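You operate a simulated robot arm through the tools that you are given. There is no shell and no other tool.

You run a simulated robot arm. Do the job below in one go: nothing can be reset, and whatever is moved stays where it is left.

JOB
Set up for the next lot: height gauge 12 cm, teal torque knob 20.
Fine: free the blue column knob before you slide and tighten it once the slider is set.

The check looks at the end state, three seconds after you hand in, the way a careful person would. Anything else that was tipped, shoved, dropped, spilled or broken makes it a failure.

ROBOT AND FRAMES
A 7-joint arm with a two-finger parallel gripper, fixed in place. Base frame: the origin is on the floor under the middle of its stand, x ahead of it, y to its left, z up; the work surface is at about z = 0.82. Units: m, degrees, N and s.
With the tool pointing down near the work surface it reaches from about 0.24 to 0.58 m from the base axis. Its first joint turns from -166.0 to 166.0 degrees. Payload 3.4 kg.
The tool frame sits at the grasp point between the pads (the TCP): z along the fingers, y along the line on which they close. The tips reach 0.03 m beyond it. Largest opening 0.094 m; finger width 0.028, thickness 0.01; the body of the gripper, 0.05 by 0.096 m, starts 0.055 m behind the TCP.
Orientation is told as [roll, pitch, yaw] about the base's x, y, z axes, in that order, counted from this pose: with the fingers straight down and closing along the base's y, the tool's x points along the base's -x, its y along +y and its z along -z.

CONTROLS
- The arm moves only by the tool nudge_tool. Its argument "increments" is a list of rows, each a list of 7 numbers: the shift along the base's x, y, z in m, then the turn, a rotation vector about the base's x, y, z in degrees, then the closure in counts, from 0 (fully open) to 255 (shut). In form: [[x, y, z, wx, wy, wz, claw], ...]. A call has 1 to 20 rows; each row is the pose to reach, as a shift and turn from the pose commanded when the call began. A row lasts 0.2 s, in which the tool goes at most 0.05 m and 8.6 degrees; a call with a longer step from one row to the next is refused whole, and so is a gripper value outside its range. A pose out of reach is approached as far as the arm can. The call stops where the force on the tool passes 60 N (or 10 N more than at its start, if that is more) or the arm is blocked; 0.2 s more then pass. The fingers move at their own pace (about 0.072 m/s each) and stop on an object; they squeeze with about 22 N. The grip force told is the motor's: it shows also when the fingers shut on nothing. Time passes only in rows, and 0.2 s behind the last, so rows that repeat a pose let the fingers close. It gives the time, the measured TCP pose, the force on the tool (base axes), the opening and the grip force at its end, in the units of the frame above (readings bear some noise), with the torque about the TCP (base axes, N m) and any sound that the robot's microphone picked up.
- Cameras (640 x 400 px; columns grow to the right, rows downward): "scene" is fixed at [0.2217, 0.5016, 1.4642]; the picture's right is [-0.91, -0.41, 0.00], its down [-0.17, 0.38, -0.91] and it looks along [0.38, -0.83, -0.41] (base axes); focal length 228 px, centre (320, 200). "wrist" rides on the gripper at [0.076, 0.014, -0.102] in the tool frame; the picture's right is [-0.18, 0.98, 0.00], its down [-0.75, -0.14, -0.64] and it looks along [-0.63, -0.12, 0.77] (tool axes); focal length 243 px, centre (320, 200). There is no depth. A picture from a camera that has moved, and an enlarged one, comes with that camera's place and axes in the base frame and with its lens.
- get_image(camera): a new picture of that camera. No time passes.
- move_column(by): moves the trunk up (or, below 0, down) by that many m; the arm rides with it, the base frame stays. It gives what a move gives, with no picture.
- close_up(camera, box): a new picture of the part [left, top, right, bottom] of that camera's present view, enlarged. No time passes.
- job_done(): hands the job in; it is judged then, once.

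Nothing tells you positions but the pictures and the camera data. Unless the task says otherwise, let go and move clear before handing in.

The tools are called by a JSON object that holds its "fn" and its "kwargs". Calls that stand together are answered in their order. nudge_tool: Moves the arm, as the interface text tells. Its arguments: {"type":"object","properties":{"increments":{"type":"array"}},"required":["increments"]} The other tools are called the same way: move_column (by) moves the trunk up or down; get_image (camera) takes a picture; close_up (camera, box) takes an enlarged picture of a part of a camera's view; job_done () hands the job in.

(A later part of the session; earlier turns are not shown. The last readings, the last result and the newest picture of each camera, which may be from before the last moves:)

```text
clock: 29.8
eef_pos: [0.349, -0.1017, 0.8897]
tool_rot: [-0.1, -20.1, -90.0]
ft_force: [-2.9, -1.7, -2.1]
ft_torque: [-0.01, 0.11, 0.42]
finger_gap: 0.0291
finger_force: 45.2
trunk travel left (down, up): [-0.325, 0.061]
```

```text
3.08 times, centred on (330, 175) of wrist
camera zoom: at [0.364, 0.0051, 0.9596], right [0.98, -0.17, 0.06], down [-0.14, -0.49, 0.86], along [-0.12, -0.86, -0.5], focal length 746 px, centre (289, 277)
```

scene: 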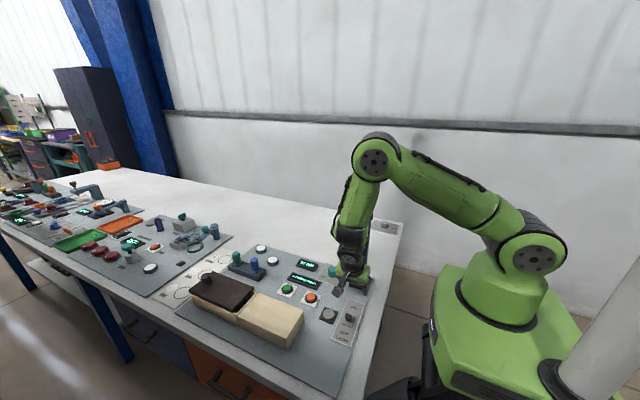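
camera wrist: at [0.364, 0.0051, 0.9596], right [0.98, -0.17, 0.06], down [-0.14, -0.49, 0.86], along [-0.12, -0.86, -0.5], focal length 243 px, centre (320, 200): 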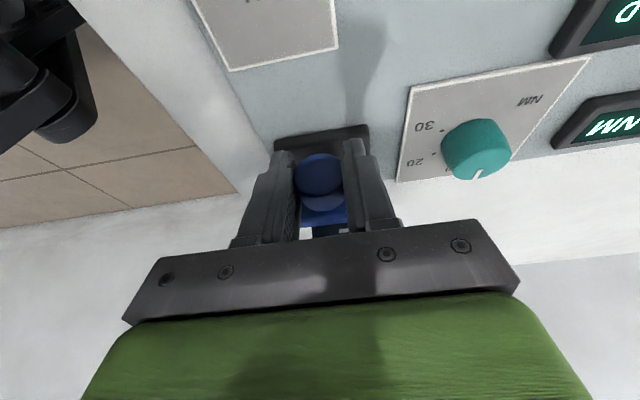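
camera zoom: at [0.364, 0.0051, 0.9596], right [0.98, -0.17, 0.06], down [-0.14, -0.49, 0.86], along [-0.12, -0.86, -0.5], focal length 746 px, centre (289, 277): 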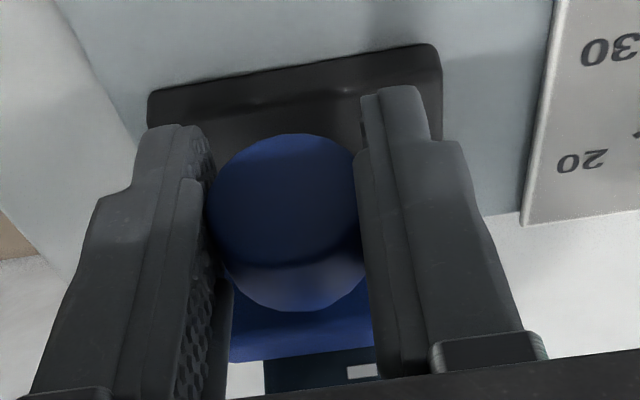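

The handle is gripped with a 29 mm gap. I'll try a slow 1 cm lift and watch the force.

{"fn": "nudge_tool", "kwargs": {"increments": [[0, 0, 0.002, 0, 0, 0, 255], [0, 0, 0.004, 0, 0, 0, 255], [0, 0, 0.006, 0, 0, 0, 255], [0, 0, 0.008, 0, 0, 0, 255], [0, 0, 0.01, 0, 0, 0, 255]]}}

{"fn": "close_up", "kwargs": {"camera": "wrist", "box": [270, 110, 390, 240]}}

```text
clock: 31.0
eef_pos: [0.3492, -0.101, 0.8992]
tool_rot: [0.0, -20.0, -90.1]
ft_force: [-1.0, -5.4, -2.1]
ft_torque: [0.33, -0.03, 0.52]
finger_gap: 0.0294
finger_force: 45.0
trunk travel left (down, up): [-0.325, 0.061]
```

```text
3.08 times, centred on (330, 175) of wrist
camera zoom: at [0.364, 0.0052, 0.9699], right [0.98, -0.17, 0.06], down [-0.14, -0.49, 0.86], along [-0.12, -0.86, -0.5], focal length 746 px, centre (289, 277)
```

zoom: 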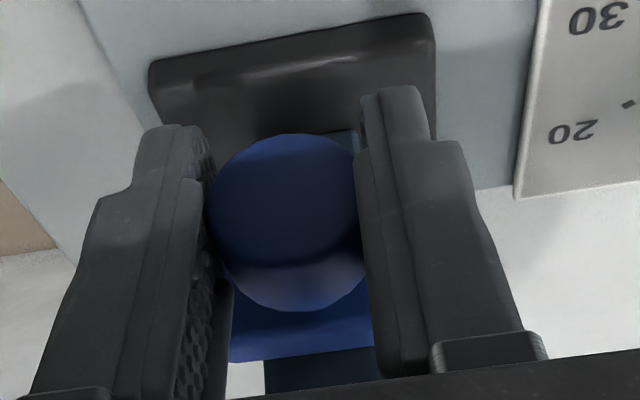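

The slider moves freely, so the lock is off. I'll lift it further and look at the lower part of the scale that was hidden.

{"fn": "nudge_tool", "kwargs": {"increments": [[0, 0, 0.006, 0, 0, 0, 255], [0, 0, 0.012, 0, 0, 0, 255], [0, 0, 0.018, 0, 0, 0, 255], [0, 0, 0.024, 0, 0, 0, 255], [0, 0, 0.03, 0, 0, 0, 255], [0, 0, 0.036, 0, 0, 0, 255], [0, 0, 0.042, 0, 0, 0, 255], [0, 0, 0.048, 0, 0, 0, 255], [0, 0, 0.054, 0, 0, 0, 255], [0, 0, 0.06, 0, 0, 0, 255]]}}

{"fn": "get_image", "kwargs": {"camera": "wrist"}}

{"fn": "close_up", "kwargs": {"camera": "wrist", "box": [270, 60, 390, 240]}}

{"fn": "close_up", "kwargs": {"camera": "scene", "box": [320, 195, 420, 300]}}

```text
clock: 33.2
eef_pos: [0.3501, -0.1016, 0.9591]
tool_rot: [0.0, -20.0, -90.1]
ft_force: [3.5, -8.4, 0.8]
ft_torque: [-0.41, -0.08, 0.49]
finger_gap: 0.0295
finger_force: 45.0
trunk travel left (down, up): [-0.325, 0.061]
```

```text
taken
camera wrist: at [0.3639, 0.0051, 1.03], right [0.98, -0.17, 0.06], down [-0.14, -0.49, 0.86], along [-0.12, -0.85, -0.51], focal length 243 px, centre (320, 200)
```

wrist: 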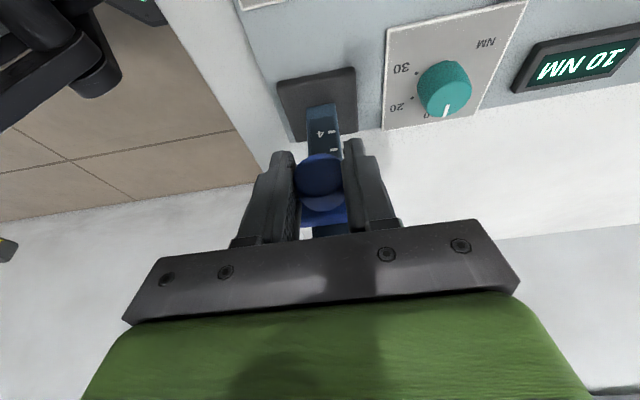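

```text
2.22 times, centred on (330, 150) of wrist
camera zoom: at [0.3639, 0.0051, 1.03], right [0.98, -0.17, 0.06], down [-0.14, -0.49, 0.86], along [-0.12, -0.85, -0.51], focal length 539 px, centre (298, 311)
```

zoom: 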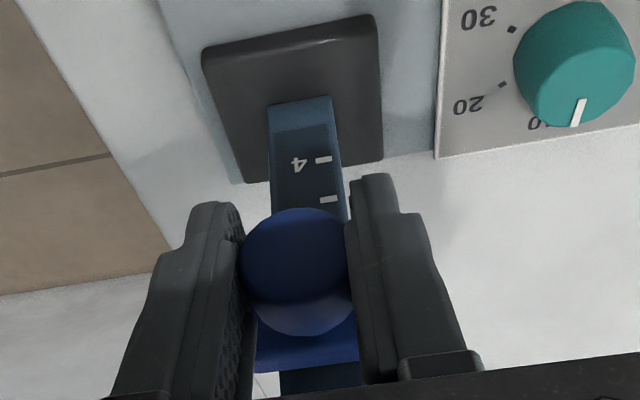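

```text
3.81 times, centred on (370, 248) of scene
camera zoom: at [0.2217, 0.5016, 1.4642], right [-0.91, -0.41, 0.0], down [-0.17, 0.38, -0.91], along [0.38, -0.83, -0.41], focal length 870 px, centre (130, 19)
```

zoom: 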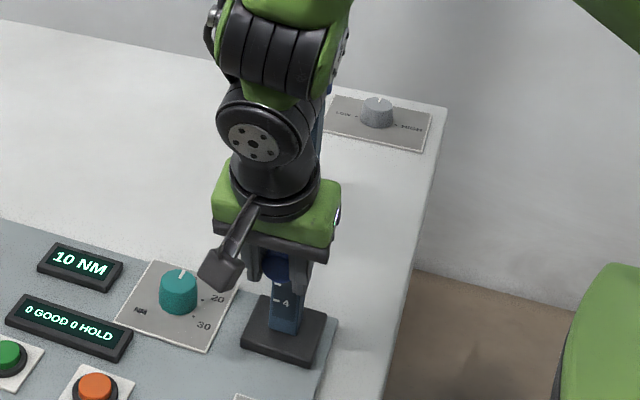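

The lowest tick is 4. To find out which part of the slider is the reference, I'll gently feel for its lower travel limit.

{"fn": "nudge_tool", "kwargs": {"increments": [[0, 0, -0.008, 0, 0, 0, 255], [0, 0, -0.016, 0, 0, 0, 255], [0, 0, -0.024, 0, 0, 0, 255], [0, 0, -0.032, 0, 0, 0, 255], [0, 0, -0.04, 0, 0, 0, 255], [0, 0, -0.048, 0, 0, 0, 255], [0, 0, -0.056, 0, 0, 0, 255], [0, 0, -0.062, 0, 0, 0, 255], [0, 0, -0.066, 0, 0, 0, 255], [0, 0, -0.07, 0, 0, 0, 255], [0, 0, -0.07, 0, 0, 0, 255]]}}

{"fn": "nudge_tool", "kwargs": {"increments": [[0, 0, -0.001, 0, 0, 0, 255], [0, 0, -0.002, 0, 0, 0, 255], [0, 0, -0.003, 0, 0, 0, 255], [0, 0, -0.003, 0, 0, 0, 255]]}}

{"fn": "close_up", "kwargs": {"camera": "wrist", "box": [270, 110, 390, 240]}}

```text
clock: 35.6
eef_pos: [0.3491, -0.1006, 0.8894]
tool_rot: [0.0, -20.1, -89.9]
ft_force: [10.0, -8.6, 0.3]
ft_torque: [0.03, -0.09, 0.67]
finger_gap: 0.0294
finger_force: 44.8
trunk travel left (down, up): [-0.325, 0.061]
```

```text
clock: 36.6
eef_pos: [0.3486, -0.101, 0.8881]
tool_rot: [0.4, -20.3, -90.2]
ft_force: [10.8, -3.8, 44.4]
ft_torque: [-0.5, -0.24, 0.56]
finger_gap: 0.0294
finger_force: 44.9
trunk travel left (down, up): [-0.325, 0.061]
```

```text
3.08 times, centred on (330, 175) of wrist
camera zoom: at [0.3634, 0.0057, 0.9585], right [0.98, -0.17, 0.07], down [-0.15, -0.48, 0.86], along [-0.12, -0.86, -0.5], focal length 746 px, centre (289, 277)
```

zoom: 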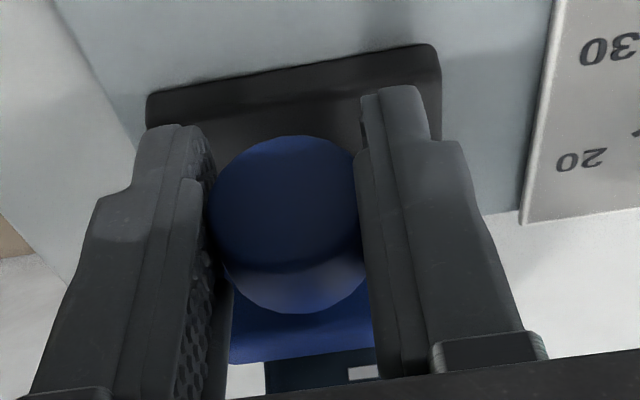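

The lower stop is right at the starting position: force rises as soon as I push below it. I'll find the upper stop as well so I know the full travel.

{"fn": "nudge_tool", "kwargs": {"increments": [[-0.001, 0.0005, 0.003, 0, 0, 0, 255], [-0.0015, 0.001, 0.01, 0, 0, 0, 255], [-0.0015, 0.001, 0.018, 0, 0, 0, 255], [-0.0015, 0.001, 0.026, 0, 0, 0, 255], [-0.0015, 0.001, 0.034, 0, 0, 0, 255], [-0.0015, 0.001, 0.042, 0, 0, 0, 255], [-0.0015, 0.001, 0.05, 0, 0, 0, 255], [-0.0015, 0.001, 0.058, 0, 0, 0, 255], [-0.0015, 0.001, 0.066, 0, 0, 0, 255], [-0.0015, 0.001, 0.074, 0, 0, 0, 255], [-0.0015, 0.001, 0.082, 0, 0, 0, 255], [-0.0015, 0.001, 0.09, 0, 0, 0, 255], [-0.0015, 0.001, 0.098, 0, 0, 0, 255], [-0.0015, 0.001, 0.106, 0, 0, 0, 255], [-0.0015, 0.001, 0.114, 0, 0, 0, 255], [-0.0015, 0.001, 0.12, 0, 0, 0, 255], [-0.0015, 0.001, 0.126, 0, 0, 0, 255], [-0.0015, 0.001, 0.132, 0, 0, 0, 255], [-0.0015, 0.001, 0.138, 0, 0, 0, 255], [-0.0015, 0.001, 0.143, 0, 0, 0, 255]]}}

{"fn": "get_image", "kwargs": {"camera": "scene"}}

{"fn": "get_image", "kwargs": {"camera": "wrist"}}

```text
clock: 40.8
eef_pos: [0.3499, -0.1009, 1.0277]
tool_rot: [0.0, -20.0, -90.0]
ft_force: [12.8, -10.6, -1.1]
ft_torque: [-0.02, -0.05, 0.47]
finger_gap: 0.0296
finger_force: 45.1
trunk travel left (down, up): [-0.325, 0.061]
```

```text
taken
```

scene: 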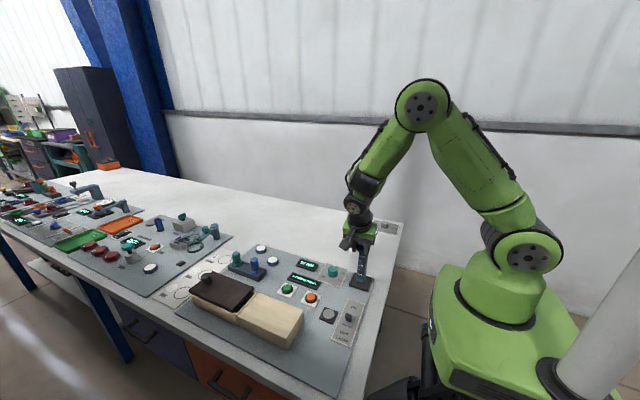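

```text
taken
camera wrist: at [0.3639, 0.0053, 1.0994], right [0.98, -0.17, 0.06], down [-0.14, -0.49, 0.86], along [-0.12, -0.85, -0.51], focal length 243 px, centre (320, 200)
```

wrist: 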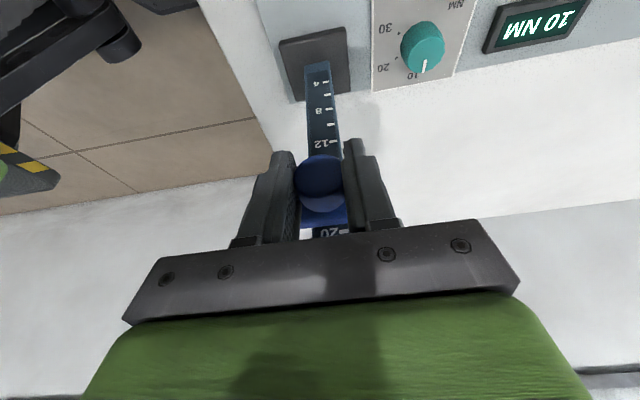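

{"fn": "nudge_tool", "kwargs": {"increments": [[0.0015, -0.001, 0.003, 0, 0, 0, 255], [0.002, -0.0015, 0.006, 0, 0, 0, 255], [0.002, -0.0015, 0.009, 0, 0, 0, 255], [0.002, -0.0015, 0.012, 0, 0, 0, 255], [0.002, -0.0015, 0.015, 0, 0, 0, 255], [0.002, -0.0015, 0.018, 0, 0, 0, 255], [0.002, -0.0015, 0.018, 0, 0, 0, 255]]}}

{"fn": "nudge_tool", "kwargs": {"increments": [[0, 0, 0.001, 0, 0, 0, 255], [0, 0, 0.002, 0, 0, 0, 255], [0, 0, 0.003, 0, 0, 0, 255], [0, 0, 0.004, 0, 0, 0, 255], [0, 0, 0.004, 0, 0, 0, 255]]}}

```text
clock: 42.4
eef_pos: [0.3495, -0.1005, 1.0478]
tool_rot: [-0.2, -19.9, -90.0]
ft_force: [-0.9, 0.0, -0.4]
ft_torque: [0.95, 0.09, 0.16]
finger_gap: 0.0297
finger_force: 45.3
trunk travel left (down, up): [-0.325, 0.061]
```

```text
clock: 43.6
eef_pos: [0.3495, -0.1018, 1.0512]
tool_rot: [-0.3, -19.8, -89.9]
ft_force: [-4.8, 0.1, -44.6]
ft_torque: [0.72, 0.03, -0.33]
finger_gap: 0.0298
finger_force: 45.1
trunk travel left (down, up): [-0.325, 0.061]
```

Equal push forces at both ends put the travel at about 16.0 cm, which matches the 4–20 scale, so 12 cm should be mid-travel. I'll lower the slider to the middle and then check it with a level view.

{"fn": "nudge_tool", "kwargs": {"increments": [[0.0005, 0, -0.004, 0, 0, 0, 255], [0.0005, 0, -0.012, 0, 0, 0, 255], [0.0005, 0, -0.02, 0, 0, 0, 255], [0.0005, 0, -0.028, 0, 0, 0, 255], [0.0005, 0, -0.036, 0, 0, 0, 255], [0.0005, 0, -0.044, 0, 0, 0, 255], [0.0005, 0, -0.052, 0, 0, 0, 255], [0.0005, 0, -0.06, 0, 0, 0, 255], [0.0005, 0, -0.068, 0, 0, 0, 255], [0.0005, 0, -0.075, 0, 0, 0, 255], [0.0005, 0, -0.08, 0, 0, 0, 255], [0.0005, 0, -0.0825, 0, 0, 0, 255], [0.0005, 0, -0.0825, 0, 0, 0, 255], [0.0005, 0, -0.0825, 0, 0, 0, 255]]}}

{"fn": "close_up", "kwargs": {"camera": "wrist", "box": [270, 60, 390, 240]}}

```text
clock: 46.6
eef_pos: [0.3503, -0.101, 0.97]
tool_rot: [0.0, -20.0, -90.1]
ft_force: [-1.3, -1.1, 0.9]
ft_torque: [0.04, -0.07, 0.46]
finger_gap: 0.0295
finger_force: 44.5
trunk travel left (down, up): [-0.325, 0.061]
```

```text
2.22 times, centred on (330, 150) of wrist
camera zoom: at [0.3639, 0.0054, 1.0393], right [0.98, -0.17, 0.06], down [-0.14, -0.49, 0.86], along [-0.12, -0.86, -0.5], focal length 539 px, centre (298, 311)
```

zoom: 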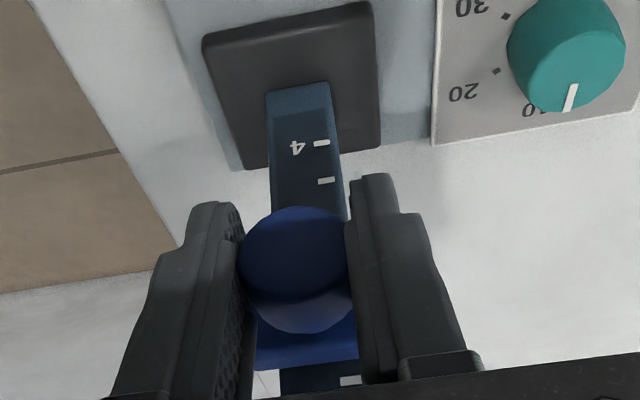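

The slider is at mid-travel with almost no force on it. I'll open the fingers, back straight out in +y and see whether it stays put.

{"fn": "nudge_tool", "kwargs": {"increments": [[0, 0, 0, 0, 0, 0, 200], [0, 0, 0, 0, 0, 0, 140], [0, 0, 0, 0, 0, 0, 80], [0, 0, 0, 0, 0, 0, 80], [0, 0.02, 0.005, 0, 0, 0, 80], [0, 0.05, 0.01, 0, 0, 0, 80], [0, 0.08, 0.01, 0, 0, 0, 40], [0, 0.11, 0, -8, 0, 0, 0], [0, 0.12, -0.012, -16, 0, 0, 0], [0, 0.13, -0.024, -24, 0, 0, 0], [0, 0.13, -0.036, -31, 0, 0, 0], [0, 0.13, -0.036, -31, 0, 0, 0]]}}

{"fn": "get_image", "kwargs": {"camera": "wrist"}}

{"fn": "get_image", "kwargs": {"camera": "scene"}}

```text
clock: 49.2
eef_pos: [0.3513, 0.0282, 0.9331]
tool_rot: [0.1, -51.1, -90.1]
ft_force: [1.0, 0.1, 0.1]
ft_torque: [-0.01, -0.02, 0.01]
finger_gap: 0.094
finger_force: 0.1
trunk travel left (down, up): [-0.325, 0.061]
```

```text
taken
camera wrist: at [0.3645, 0.1559, 0.9389], right [0.98, -0.12, 0.14], down [-0.14, 0.03, 0.99], along [-0.12, -0.99, 0.01], focal length 243 px, centre (320, 200)
```

wrist: 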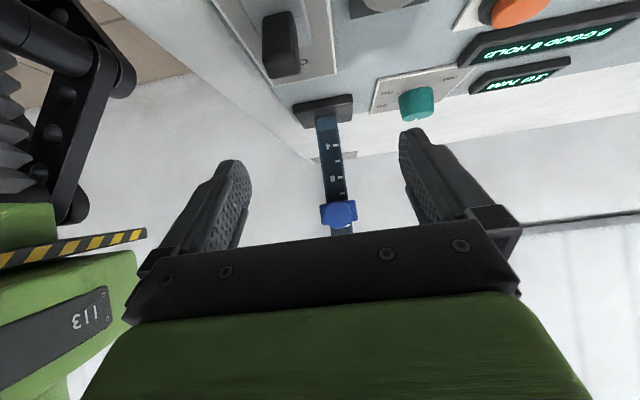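

```text
taken
```

scene: 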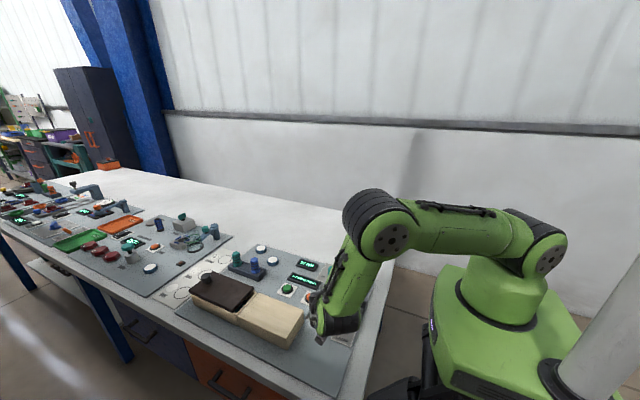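

The slider stayed put when released. I'll raise the camera to the slider's height for a level reading.

{"fn": "nudge_tool", "kwargs": {"increments": [[0, -0.01, 0.012, 0, 0, 0, 0], [0, -0.02, 0.024, 0, 0, 0, 0], [0, -0.02, 0.024, 0, 0, 0, 0]]}}

{"fn": "close_up", "kwargs": {"camera": "wrist", "box": [290, 130, 390, 235]}}

{"fn": "close_up", "kwargs": {"camera": "wrist", "box": [310, 165, 370, 230]}}

```text
clock: 50.0
eef_pos: [0.3505, 0.008, 0.9584]
tool_rot: [0.0, -50.9, -90.0]
ft_force: [-0.1, -0.6, 0.3]
ft_torque: [0.0, -0.01, -0.04]
finger_gap: 0.0938
finger_force: 0.0
trunk travel left (down, up): [-0.325, 0.061]
```

```text
3.81 times, centred on (340, 182) of wrist
camera zoom: at [0.3641, 0.1364, 0.9631], right [0.98, -0.12, 0.14], down [-0.14, 0.03, 0.99], along [-0.12, -0.99, 0.01], focal length 924 px, centre (244, 267)
```

zoom: 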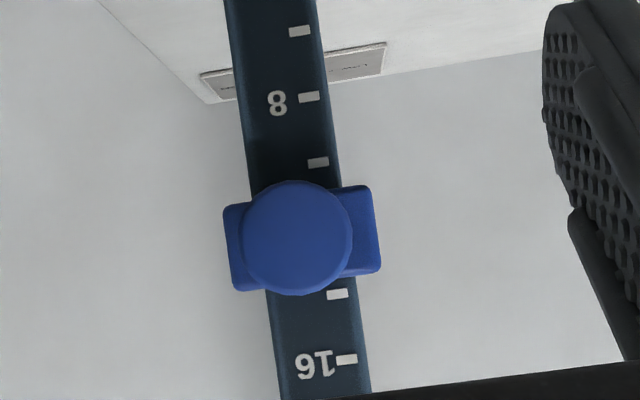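

```text
6.15 times, centred on (340, 198) of wrist
camera zoom: at [0.3641, 0.1364, 0.9631], right [0.98, -0.12, 0.14], down [-0.14, 0.03, 0.99], along [-0.12, -0.99, 0.01], focal length 1493 px, centre (197, 215)
```

zoom: 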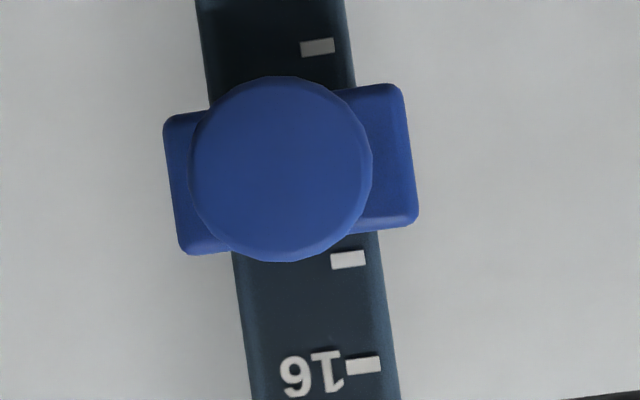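

In the level view the slider's centre reads about 12.2 cm between the 10 and 14 ticks. I'll regrip the handle the same way and bring it down about 1 mm so it reads closer to 12.

{"fn": "nudge_tool", "kwargs": {"increments": [[0, 0.01, 0, 8, 0, 0, 20], [0, 0.01, 0.008, 16, 0, 0, 40], [0, 0, 0.016, 24, 0, 0, 60], [0, -0.02, 0.022, 31, 0, 0, 80], [0, -0.06, 0.022, 31, 0, 0, 80], [0, -0.09, 0.017, 31, 0, 0, 80], [0, -0.11, 0.012, 31, 0, 0, 80], [0, -0.11, 0.012, 31, 0, 0, 80], [0, -0.11, 0.012, 31, 0, 0, 150], [0, -0.11, 0.012, 31, 0, 0, 220], [0, -0.11, 0.012, 31, 0, 0, 255], [0, -0.11, 0.012, 31, 0, 0, 255], [0, -0.11, 0.012, 31, 0, 0, 255]]}}

{"fn": "close_up", "kwargs": {"camera": "wrist", "box": [270, 60, 390, 240]}}

```text
clock: 52.8
eef_pos: [0.3501, -0.1012, 0.9712]
tool_rot: [-0.1, -20.0, -90.0]
ft_force: [-4.1, -0.7, -1.7]
ft_torque: [0.24, 0.17, 0.49]
finger_gap: 0.0294
finger_force: 45.2
trunk travel left (down, up): [-0.325, 0.061]
```

```text
2.22 times, centred on (330, 150) of wrist
camera zoom: at [0.364, 0.0053, 1.0407], right [0.98, -0.17, 0.06], down [-0.14, -0.49, 0.86], along [-0.12, -0.85, -0.5], focal length 539 px, centre (298, 311)
```

zoom: 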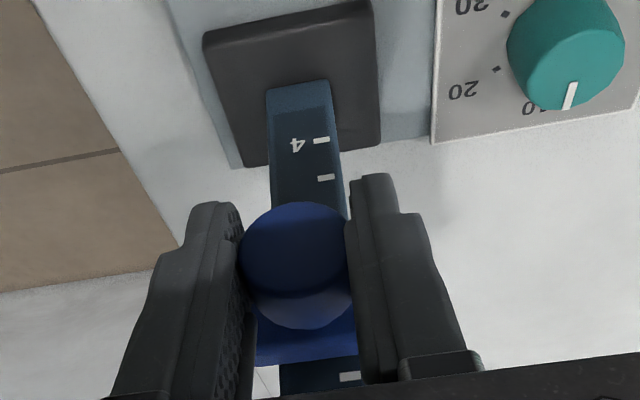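

{"fn": "nudge_tool", "kwargs": {"increments": [[0, 0, -0.0006, 0, 0, 0, 255], [0, 0, -0.0012, 0, 0, 0, 255], [0, 0, -0.0012, 0, 0, 0, 255], [0, 0, -0.0012, 0, 0, 0, 255]]}}

{"fn": "nudge_tool", "kwargs": {"increments": [[0, 0, 0, 0, 0, 0, 200], [0, 0, 0, 0, 0, 0, 140], [0, 0, 0, 0, 0, 0, 80], [0, 0, 0, 0, 0, 0, 80], [0, 0.02, 0.005, 0, 0, 0, 80], [0, 0.05, 0.01, 0, 0, 0, 80], [0, 0.08, 0.01, 0, 0, 0, 40], [0, 0.11, 0.01, -8, 0, 0, 0], [0, 0.11, 0.0, -16, 0, 0, 0], [0, 0.11, -0.006, -24, 0, 0, 0], [0, 0.11, -0.012, -31, 0, 0, 0], [0, 0.11, -0.012, -31, 0, 0, 0]]}}

{"fn": "close_up", "kwargs": {"camera": "wrist", "box": [310, 165, 370, 230]}}

```text
clock: 53.8
eef_pos: [0.3488, -0.1012, 0.9695]
tool_rot: [0.1, -20.0, -90.1]
ft_force: [-2.0, -0.1, 0.8]
ft_torque: [0.09, -0.04, 0.47]
finger_gap: 0.0294
finger_force: 44.8
trunk travel left (down, up): [-0.325, 0.061]
```

```text
clock: 56.4
eef_pos: [0.3493, 0.0088, 0.9566]
tool_rot: [0.1, -51.1, -90.1]
ft_force: [0.5, 0.2, -0.9]
ft_torque: [0.02, 0.01, 0.0]
finger_gap: 0.094
finger_force: 0.1
trunk travel left (down, up): [-0.325, 0.061]
```

```text
6.15 times, centred on (340, 198) of wrist
camera zoom: at [0.3638, 0.1369, 0.9608], right [0.98, -0.12, 0.14], down [-0.14, 0.03, 0.99], along [-0.12, -0.99, 0.01], focal length 1493 px, centre (197, 215)
```

zoom: 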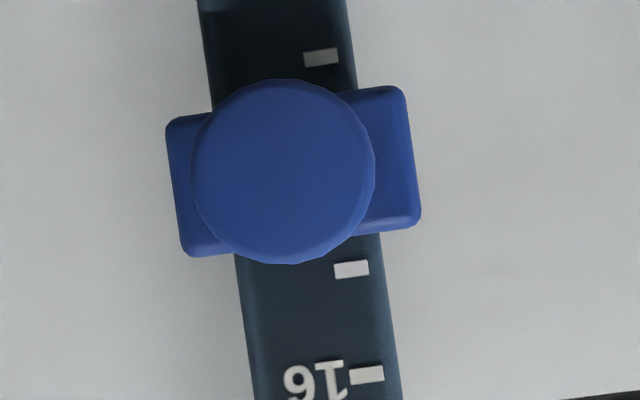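

The slider's centre now reads about 12.1 cm. Next I'll go back up over the blue top knob, at the yaw where I let it go, to tighten it.

{"fn": "nudge_tool", "kwargs": {"increments": [[0, 0.02, 0.03, 7.3, 0, 0, 0], [0, 0.03, 0.07, 14.6, 0, 0, 0], [0, 0.03, 0.115, 22, 0, 0, 0], [0, 0.03, 0.16, 29.2, 0, 0, 0], [0, 0.02, 0.205, 36.5, 0, 0, 0], [0, 0.01, 0.25, 44, 0, 0, 0], [0, 0, 0.275, 51, 0, 0, 0], [0, 0, 0.275, 51, 0, 0, 0]]}}

{"fn": "nudge_tool", "kwargs": {"increments": [[0, -0.009, 0, 0, 0, 8, 0], [0, -0.018, 0, 0, 0, 16, 0], [0, -0.027, 0, 0, 0, 24, 0], [0, -0.036, 0, 0, 0, 32, 0], [0, -0.045, 0, 0, 0, 40, 0], [0, -0.054, 0, 0, 0, 48, 0], [0, -0.063, 0, 0, 0, 56, 0], [0, -0.072, 0, 0, 0, 64, 0], [0, -0.081, 0, 0, 0, 72, 0], [0, -0.09, 0, 0, 0, 80, 0], [0, -0.1, 0, 0, 0, 88, 0], [0, -0.11, 0, 0, 0, 96, 0], [0, -0.12, 0, 0, 0, 104, 0], [0, -0.13, 0, 0, 0, 112, 0], [0, -0.14, 0, 0, 0, 120, 0], [0, -0.15, 0, 0, 0, 128, 0], [-0.001, -0.16, 0, 0, 0, 136, 0], [-0.0015, -0.1687, 0, 0, 0, 142, 0], [-0.0015, -0.1687, 0, 0, 0, 142, 0]]}}

{"fn": "get_image", "kwargs": {"camera": "wrist"}}

{"fn": "close_up", "kwargs": {"camera": "wrist", "box": [270, 60, 390, 180]}}

{"fn": "close_up", "kwargs": {"camera": "scene", "box": [320, 195, 420, 300]}}

```text
clock: 58.2
eef_pos: [0.35, 0.0103, 1.2324]
tool_rot: [0.0, 0.0, -90.0]
ft_force: [0.7, -0.7, -0.4]
ft_torque: [0.0, 0.03, -0.04]
finger_gap: 0.094
finger_force: 0.0
trunk travel left (down, up): [-0.325, 0.061]
```

```text
clock: 62.2
eef_pos: [0.3496, -0.1613, 1.2323]
tool_rot: [0.1, 0.0, 52.1]
ft_force: [1.0, -0.3, -0.3]
ft_torque: [-0.01, 0.01, 0.01]
finger_gap: 0.094
finger_force: 0.0
trunk travel left (down, up): [-0.325, 0.061]
```

```text
taken
camera wrist: at [0.2902, -0.2123, 1.3342], right [-0.66, 0.75, 0.0], down [0.57, 0.51, 0.64], along [0.48, 0.42, -0.77], focal length 243 px, centre (320, 200)
```

wrist: 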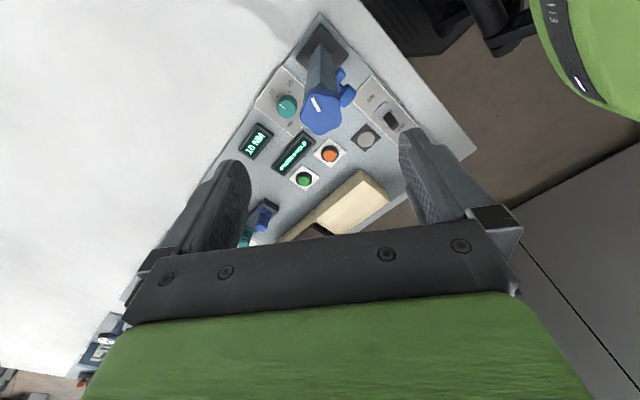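

```text
3.33 times, centred on (330, 120) of wrist
camera zoom: at [0.2902, -0.2123, 1.3342], right [-0.66, 0.75, 0.0], down [0.57, 0.51, 0.64], along [0.48, 0.42, -0.77], focal length 809 px, centre (287, 467)
```

zoom: 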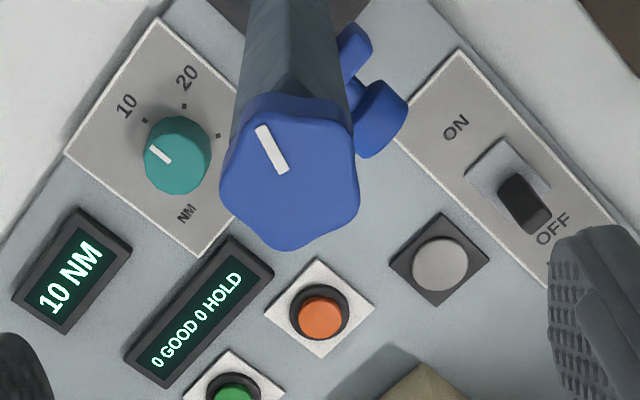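

```text
3.81 times, centred on (370, 248) of scene
camera zoom: at [0.2217, 0.5016, 1.4642], right [-0.91, -0.41, 0.0], down [-0.17, 0.38, -0.91], along [0.38, -0.83, -0.41], focal length 870 px, centre (130, 19)
```

zoom: 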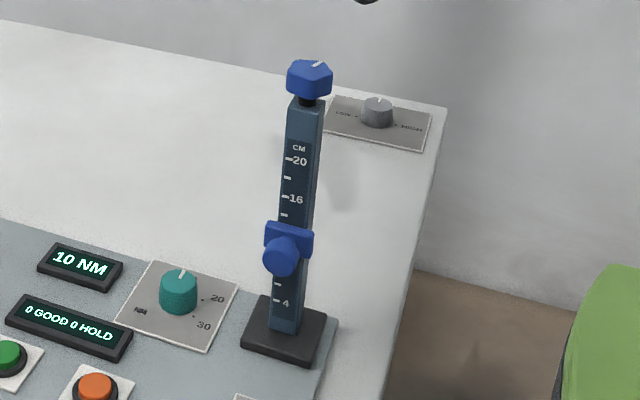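

The knob is still where I left it, and the mark sits in the same place relative to the gripper. I'll descend and grip it.

{"fn": "nudge_tool", "kwargs": {"increments": [[0, 0, -0.04, 0, 0, 0, 0], [0, 0, -0.075, 0, 0, 0, 0], [0, 0, -0.095, 0, 0, 0, 0], [0, 0, -0.1003, 0, 0, 0, 0], [0, 0, -0.1003, 0, 0, 0, 0]]}}

{"fn": "close_up", "kwargs": {"camera": "wrist", "box": [240, 90, 420, 220]}}

{"fn": "nudge_tool", "kwargs": {"increments": [[0, 0, 0, 0, 0, 0, 120], [0, 0, 0, 0, 0, 0, 200], [0, 0, 0, 0, 0, 0, 255], [0, 0, 0, 0, 0, 0, 255], [0, 0, 0, 0, 0, 0, 255]]}}

{"fn": "close_up", "kwargs": {"camera": "wrist", "box": [240, 90, 420, 220]}}

```text
clock: 63.4
eef_pos: [0.3493, -0.1608, 1.1309]
tool_rot: [-0.1, 0.0, 52.0]
ft_force: [-0.1, 0.6, 0.1]
ft_torque: [-0.01, 0.01, 0.04]
finger_gap: 0.0937
finger_force: 0.0
trunk travel left (down, up): [-0.325, 0.061]
```

```text
3.08 times, centred on (330, 155) of wrist
camera zoom: at [0.2904, -0.2112, 1.2327], right [-0.66, 0.75, 0.0], down [0.58, 0.51, 0.64], along [0.48, 0.42, -0.77], focal length 746 px, centre (289, 338)
```

zoom: 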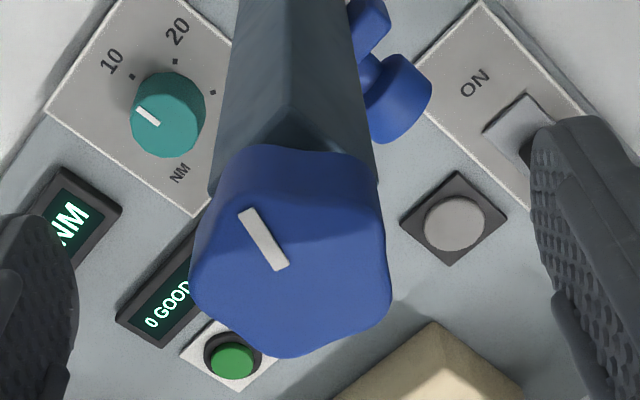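

```text
clock: 64.6
eef_pos: [0.3483, -0.1602, 1.1312]
tool_rot: [0.0, -0.1, 51.9]
ft_force: [2.3, -0.4, 1.2]
ft_torque: [-0.14, -0.06, -0.02]
finger_gap: 0.0378
finger_force: 45.1
trunk travel left (down, up): [-0.325, 0.061]
```

```text
3.08 times, centred on (330, 155) of wrist
camera zoom: at [0.291, -0.2115, 1.2329], right [-0.66, 0.75, 0.0], down [0.58, 0.51, 0.64], along [0.48, 0.42, -0.77], focal length 746 px, centre (289, 338)
```

zoom: 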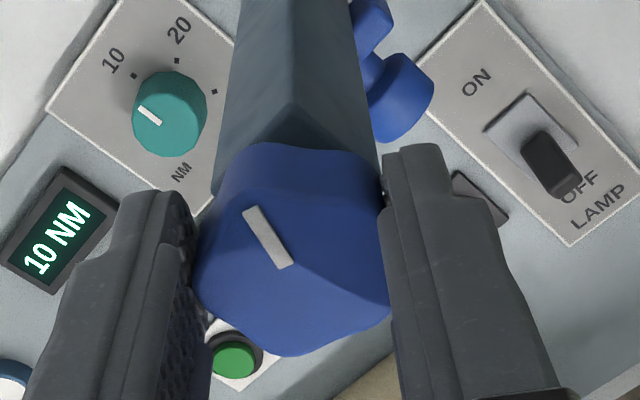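

The grip is good with small forces. I'll turn clockwise to tighten, in stages, easing the tool sideways as I learned on the way out.

{"fn": "nudge_tool", "kwargs": {"increments": [[-0.0002, 0.0001, 0, 0, 0, -7, 255], [-0.0004, 0.0003, 0, 0, 0, -14, 255], [-0.0006, 0.0004, 0, 0, 0, -21, 255], [-0.0007, 0.0005, 0, 0, 0, -28, 255], [-0.0008, 0.0006, 0, 0, 0, -35, 255], [-0.0007, 0.0008, 0, 0, 0, -42, 255], [-0.0006, 0.0011, 0, 0, 0, -49, 255], [-0.0005, 0.0013, 0, 0, 0, -56, 255], [-0.0004, 0.0015, 0, 0, 0, -62, 255], [-0.0004, 0.0015, 0, 0, 0, -62, 255]]}}

```text
clock: 66.8
eef_pos: [0.3486, -0.1593, 1.1307]
tool_rot: [0.0, 0.1, -10.1]
ft_force: [-6.1, -1.9, -14.4]
ft_torque: [-0.31, -0.27, -0.03]
finger_gap: 0.0375
finger_force: 45.5
trunk travel left (down, up): [-0.325, 0.061]
```

{"fn": "nudge_tool", "kwargs": {"increments": [[-0.001, 0.0001, -0.0006, 0, 0, -7, 255], [-0.001, 0.0004, -0.0007, 0, 0, -14, 255], [-0.001, 0.0007, -0.0007, 0, 0, -21, 255], [-0.001, 0.0009, -0.0007, 0, 0, -28, 255], [-0.001, 0.0012, -0.0007, 0, 0, -35, 255], [-0.001, 0.0015, -0.0007, 0, 0, -42, 255], [-0.001, 0.0018, -0.0007, 0, 0, -49, 255], [-0.001, 0.0021, -0.0007, 0, 0, -56, 255], [-0.001, 0.0021, -0.0007, 0, 0, -56, 255]]}}

```text
clock: 68.8
eef_pos: [0.3477, -0.1566, 1.131]
tool_rot: [0.1, -0.2, -66.2]
ft_force: [1.2, -0.5, 11.1]
ft_torque: [-0.15, -0.09, -0.03]
finger_gap: 0.0371
finger_force: 44.6
trunk travel left (down, up): [-0.325, 0.061]
```

{"fn": "nudge_tool", "kwargs": {"increments": [[0.0001, 0.0002, 0.0005, 0, 0, -5, 255], [0.0002, 0.0003, 0.0005, 0, 0, -10, 255], [0.0003, 0.0004, 0.0005, 0, 0, -15, 255], [0.0004, 0.0005, 0.0005, 0, 0, -20, 255], [0.0005, 0.0006, 0.0005, 0, 0, -25, 255], [0.0006, 0.0006, 0.0005, 0, 0, -30, 255], [0.0006, 0.0006, 0.0005, 0, 0, -30, 255]]}}

```text
clock: 70.4
eef_pos: [0.3495, -0.155, 1.1311]
tool_rot: [0.0, -0.1, -95.9]
ft_force: [5.2, -2.4, 9.0]
ft_torque: [-0.72, -0.18, 0.0]
finger_gap: 0.0373
finger_force: 45.1
trunk travel left (down, up): [-0.325, 0.061]
```

Twelve degrees remain to the original position. I'll continue slowly past it and watch the torque about z for a tight stop.

{"fn": "nudge_tool", "kwargs": {"increments": [[0.0005, -0.0002, 0.0003, 0, 0, -4, 255], [0.0008, -0.0002, 0.0004, 0, 0, -8, 255], [0.001, -0.0002, 0.0004, 0, 0, -12, 255], [0.001, -0.0002, 0.0004, 0, 0, -12, 255]]}}

{"fn": "nudge_tool", "kwargs": {"increments": [[0, 0, 0, 0, 0, -3, 255], [0, 0, 0, 0, 0, -3, 255]]}}

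{"fn": "close_up", "kwargs": {"camera": "wrist", "box": [240, 90, 420, 220]}}

```text
clock: 71.4
eef_pos: [0.351, -0.1556, 1.13]
tool_rot: [-0.2, 0.0, -108.1]
ft_force: [3.7, -1.9, -4.2]
ft_torque: [-0.23, -0.74, 0.02]
finger_gap: 0.0377
finger_force: 45.0
trunk travel left (down, up): [-0.325, 0.061]
```

```text
clock: 72.0
eef_pos: [0.3496, -0.1552, 1.1304]
tool_rot: [-0.1, 0.2, -110.9]
ft_force: [3.1, 1.4, -5.8]
ft_torque: [0.56, -0.44, 0.96]
finger_gap: 0.0375
finger_force: 45.4
trunk travel left (down, up): [-0.325, 0.061]
```

```text
3.08 times, centred on (330, 155) of wrist
camera zoom: at [0.3904, -0.0894, 1.233], right [0.85, -0.52, 0.0], down [-0.4, -0.65, 0.64], along [-0.34, -0.55, -0.77], focal length 746 px, centre (289, 338)
```

zoom: 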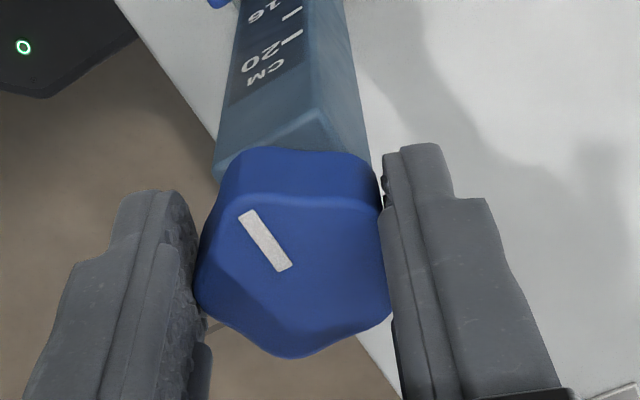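

The torque about z jumped to about 1 N·m just past the original angle, so the knob is tight against its stop. I'll add a slight extra push, let go and rise clear.

{"fn": "nudge_tool", "kwargs": {"increments": [[0, 0, 0, 0, 0, -1.5, 255], [0, 0, 0, 0, 0, -1.5, 255]]}}

{"fn": "nudge_tool", "kwargs": {"increments": [[0, 0, 0, 0, 0, 0, 150], [0, 0, 0, 0, 0, 0, 0], [0, 0, 0, 0, 0, 0, 0], [0, 0, 0, 0, 0, 0, 0], [0, 0, 0.03, 0, 0, 0, 0], [0, 0, 0.07, 0, 0, 0, 0], [0, 0, 0.1, 0, 0, 0, 0], [0, 0, 0.1, 0, 0, 0, 0]]}}

{"fn": "close_up", "kwargs": {"camera": "wrist", "box": [240, 40, 420, 180]}}

{"fn": "close_up", "kwargs": {"camera": "scene", "box": [320, 195, 420, 300]}}

```text
clock: 72.6
eef_pos: [0.3503, -0.1558, 1.13]
tool_rot: [-0.1, -0.1, -112.6]
ft_force: [2.4, 2.2, -5.2]
ft_torque: [0.27, -0.34, 1.0]
finger_gap: 0.0379
finger_force: 44.8
trunk travel left (down, up): [-0.325, 0.061]
```

```text
clock: 74.4
eef_pos: [0.3493, -0.1573, 1.2306]
tool_rot: [0.0, -0.1, -112.5]
ft_force: [0.0, 0.6, 0.9]
ft_torque: [-0.01, 0.01, 0.01]
finger_gap: 0.0941
finger_force: 0.1
trunk travel left (down, up): [-0.325, 0.061]
```

```text
2.86 times, centred on (330, 110) of wrist
camera zoom: at [0.392, -0.0917, 1.3326], right [0.84, -0.55, 0.0], down [-0.42, -0.64, 0.64], along [-0.35, -0.54, -0.77], focal length 693 px, centre (291, 457)
```

zoom: 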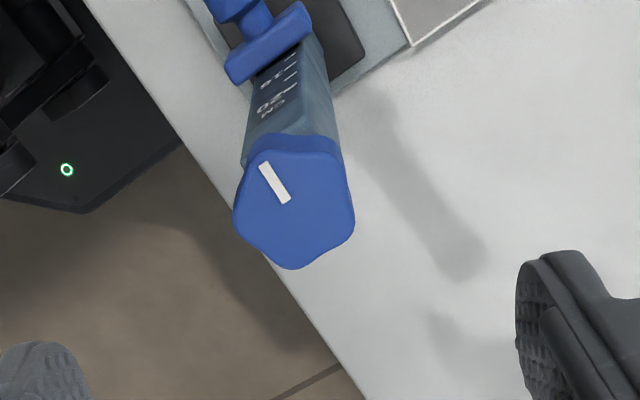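

```text
3.81 times, centred on (370, 248) of scene
camera zoom: at [0.2217, 0.5016, 1.4642], right [-0.91, -0.41, 0.0], down [-0.17, 0.38, -0.91], along [0.38, -0.83, -0.41], focal length 870 px, centre (130, 19)
```

zoom: 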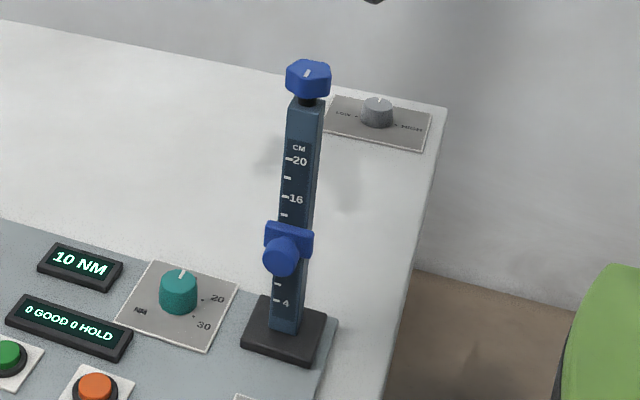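

The blue knob's mark is back at its tight orientation and the slider still sits at 12. Next is the teal knob: I'll move above it and look straight down to get its centre and the tick angles.

{"fn": "nudge_tool", "kwargs": {"increments": [[0.03, 0.005, 0, 0, 0, 6.5, 0], [0.065, 0.01, 0, 0, 0, 13, 0], [0.1, 0.02, 0, 0, 0, 19.5, 0], [0.108, 0.025, -0.02, 0, 0, 26, 0], [0.108, 0.027, -0.06, 0, 0, 32.5, 0], [0.108, 0.027, -0.1, 0, 0, 32.5, 0], [0.108, 0.027, -0.14, 0, 0, 32.5, 0], [0.108, 0.027, -0.14, 0, 0, 32.5, 0]]}}

{"fn": "get_image", "kwargs": {"camera": "wrist"}}

{"fn": "get_image", "kwargs": {"camera": "scene"}}

```text
clock: 76.2
eef_pos: [0.4547, -0.1291, 1.0916]
tool_rot: [0.0, 0.0, -80.0]
ft_force: [-0.5, 0.0, -0.2]
ft_torque: [0.02, 0.0, 0.01]
finger_gap: 0.0943
finger_force: 0.0
trunk travel left (down, up): [-0.325, 0.061]
```

```text
taken
camera wrist: at [0.4557, -0.0514, 1.1936], right [1.0, -0.01, 0.0], down [-0.01, -0.77, 0.64], along [-0.01, -0.64, -0.77], focal length 243 px, centre (320, 200)
```

wrist: 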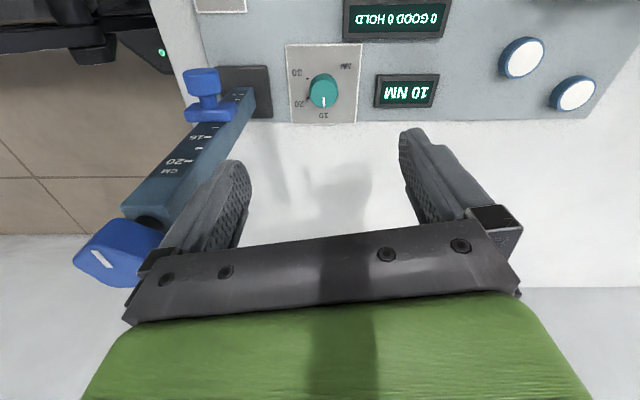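

```text
taken
```

scene: 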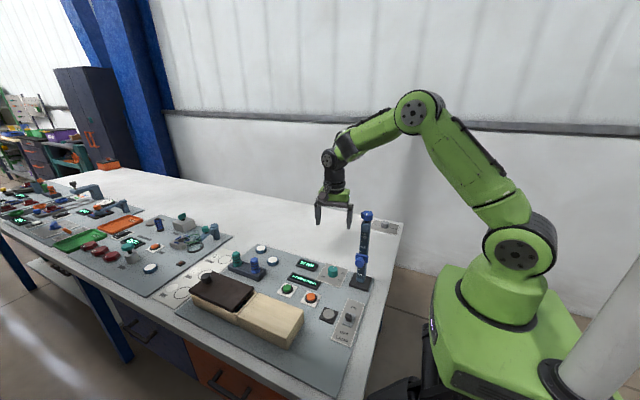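

{"fn": "close_up", "kwargs": {"camera": "wrist", "box": [280, 35, 370, 130]}}

```text
4.21 times, centred on (325, 82) of wrist
camera zoom: at [0.4557, -0.0514, 1.1936], right [1.0, -0.01, 0.0], down [-0.01, -0.77, 0.64], along [-0.01, -0.64, -0.77], focal length 1022 px, centre (299, 695)
```

zoom: 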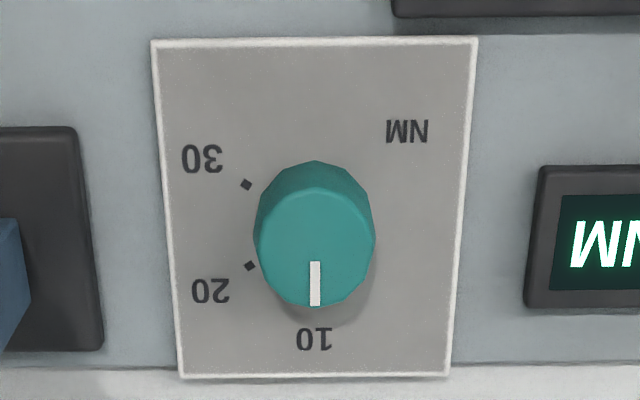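

The teal knob's centre is about [0.459, -0.148]. Its ticks are 60° apart, with 10 at azimuth 270° and 20 at 210°, so it needs 60° clockwise. I'll approach with the tool leaning 20° away from the column so the arm clears the gauge.

{"fn": "nudge_tool", "kwargs": {"increments": [[-0.001, 0.008, -0.03, 0, 0, 5, 40], [-0.003, 0.015, -0.065, 0, 0, 10, 80], [-0.0047, 0.019, -0.0914, 0, 0, 10, 80], [-0.0047, 0.019, -0.0914, 0, 0, 10, 80]]}}

{"fn": "nudge_tool", "kwargs": {"increments": [[-0.0015, -0.001, -0.015, -6.3, -2.3, 0, 80], [-0.003, -0.002, -0.03, -12.6, -4.6, 0, 80], [-0.0045, -0.004, -0.045, -18.79, -6.84, 0, 80], [-0.0051, -0.0048, -0.0528, -18.79, -6.84, 0, 80], [-0.0051, -0.0048, -0.0528, -18.79, -6.84, 0, 80]]}}

{"fn": "get_image", "kwargs": {"camera": "wrist"}}

{"fn": "get_image", "kwargs": {"camera": "scene"}}

{"fn": "close_up", "kwargs": {"camera": "scene", "box": [300, 180, 420, 300]}}

```text
clock: 77.2
eef_pos: [0.4529, -0.1092, 1.0]
tool_rot: [0.0, 0.0, -69.9]
ft_force: [-0.5, 0.8, 0.4]
ft_torque: [-0.02, -0.02, 0.01]
finger_gap: 0.0643
finger_force: 0.1
trunk travel left (down, up): [-0.325, 0.061]
```

```text
clock: 78.4
eef_pos: [0.4469, -0.1148, 0.9486]
tool_rot: [0.0, -20.2, -70.0]
ft_force: [-0.3, 0.3, 0.9]
ft_torque: [0.01, -0.01, -0.01]
finger_gap: 0.0644
finger_force: 0.0
trunk travel left (down, up): [-0.325, 0.061]
```

```text
taken
camera wrist: at [0.4239, -0.0091, 1.0171], right [0.98, 0.17, 0.06], down [0.03, -0.51, 0.86], along [0.18, -0.84, -0.5], focal length 243 px, centre (320, 200)
```

wrist: 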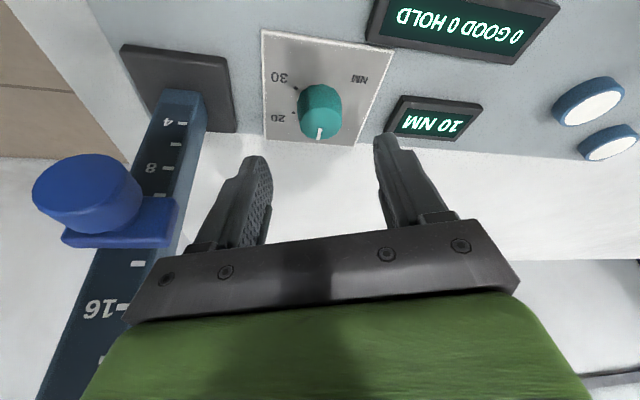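

```text
taken
```

scene: 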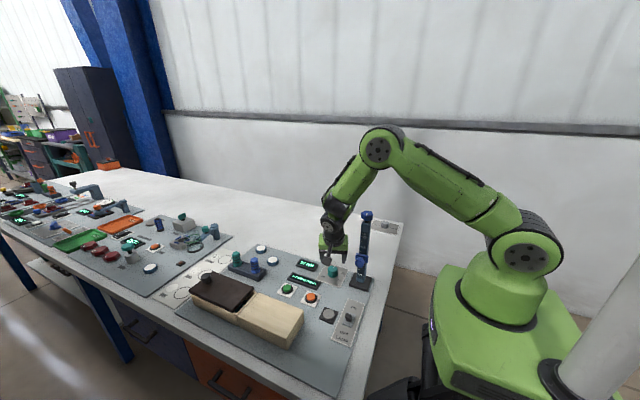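

```text
3.33 times, centred on (360, 240) of scene
camera zoom: at [0.2217, 0.5016, 1.4642], right [-0.91, -0.41, 0.0], down [-0.17, 0.38, -0.91], along [0.38, -0.83, -0.41], focal length 761 px, centre (187, 67)
```

zoom: 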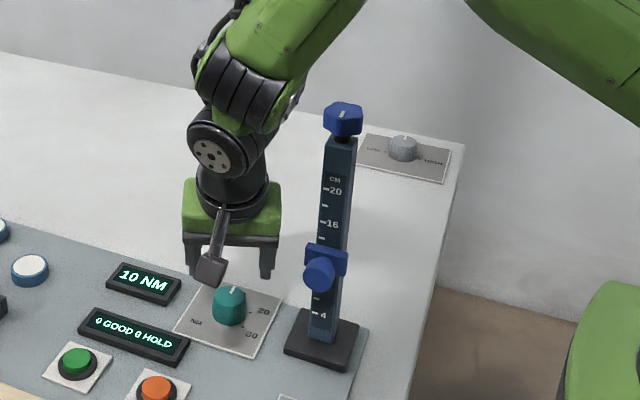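

{"fn": "close_up", "kwargs": {"camera": "wrist", "box": [260, 60, 380, 160]}}

```text
4.00 times, centred on (320, 110) of wrist
camera zoom: at [0.4239, -0.0091, 1.0171], right [0.98, 0.17, 0.06], down [0.03, -0.51, 0.86], along [0.18, -0.84, -0.5], focal length 970 px, centre (320, 560)
```

zoom: 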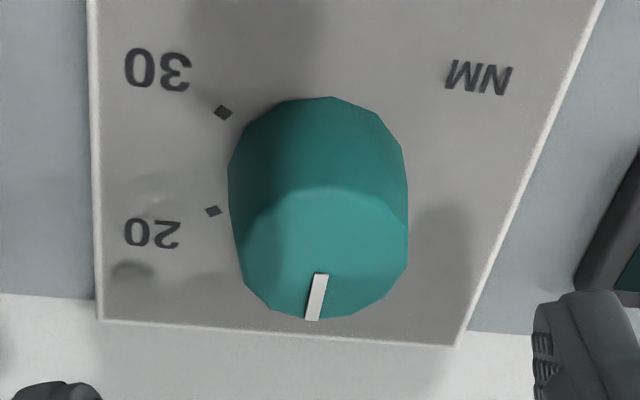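

The knob is centred between the fingers, and both views agree on its centre and on a plate height of about 0.834. I'll go in along the tool axis and grip it.

{"fn": "nudge_tool", "kwargs": {"increments": [[0.0035, -0.0097, -0.0282, 0, 0, 0, 80], [0.007, -0.0193, -0.0564, 0, 0, 0, 80], [0.0094, -0.0257, -0.0752, 0, 0, 0, 80], [0.0094, -0.0257, -0.0752, 0, 0, 0, 80]]}}

{"fn": "get_image", "kwargs": {"camera": "wrist"}}

{"fn": "close_up", "kwargs": {"camera": "scene", "box": [300, 180, 420, 300]}}

```text
clock: 79.4
eef_pos: [0.4575, -0.1394, 0.872]
tool_rot: [-0.1, -20.0, -70.0]
ft_force: [0.3, 0.0, 0.3]
ft_torque: [-0.01, -0.01, 0.01]
finger_gap: 0.0646
finger_force: 0.1
trunk travel left (down, up): [-0.325, 0.061]
```

```text
taken
camera wrist: at [0.4342, -0.0344, 0.9418], right [0.98, 0.17, 0.06], down [0.03, -0.51, 0.86], along [0.18, -0.84, -0.5], focal length 243 px, centre (320, 200)
```

wrist: 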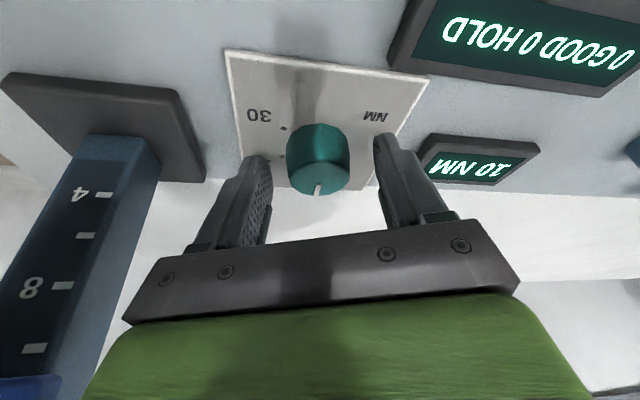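

```text
3.33 times, centred on (360, 240) of scene
camera zoom: at [0.2217, 0.5016, 1.4642], right [-0.91, -0.41, 0.0], down [-0.17, 0.38, -0.91], along [0.38, -0.83, -0.41], focal length 761 px, centre (187, 67)
```

zoom: 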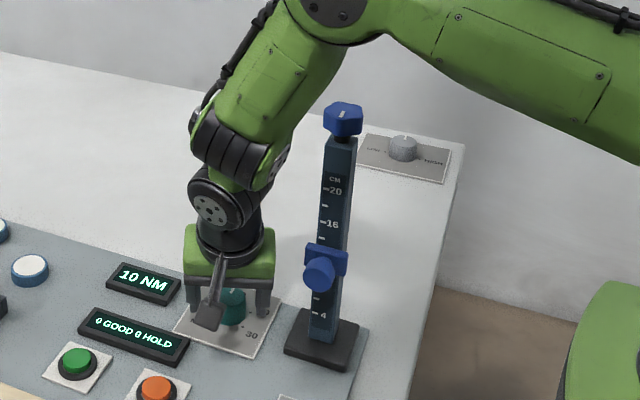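

Everything is clear of the column. I'm closing on the teal knob.

{"fn": "nudge_tool", "kwargs": {"increments": [[0, 0, 0, 0, 0, 0, 150], [0, 0, 0, 0, 0, 0, 220], [0, 0, 0, 0, 0, 0, 255], [0, 0, 0, 0, 0, 0, 255], [0, 0, 0, 0, 0, 0, 255]]}}

{"fn": "close_up", "kwargs": {"camera": "wrist", "box": [210, 90, 430, 240]}}

```text
clock: 80.6
eef_pos: [0.4554, -0.1405, 0.871]
tool_rot: [-0.1, -20.0, -70.1]
ft_force: [-8.2, -1.5, -6.5]
ft_torque: [-0.43, 0.05, -0.28]
finger_gap: 0.0388
finger_force: 44.1
trunk travel left (down, up): [-0.325, 0.061]
```

```text
2.67 times, centred on (320, 165) of wrist
camera zoom: at [0.4334, -0.035, 0.9416], right [0.98, 0.17, 0.06], down [0.04, -0.51, 0.86], along [0.18, -0.84, -0.51], focal length 647 px, centre (320, 293)
```

zoom: 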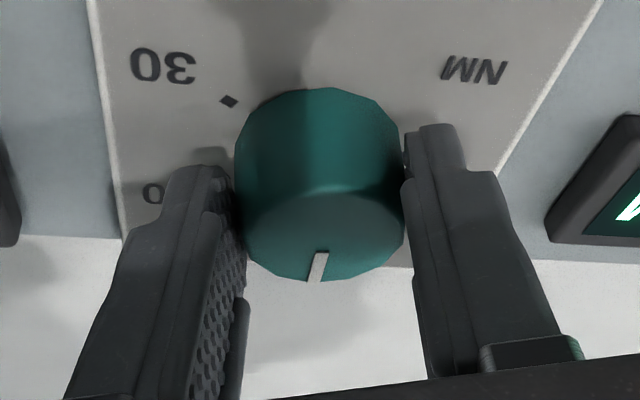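

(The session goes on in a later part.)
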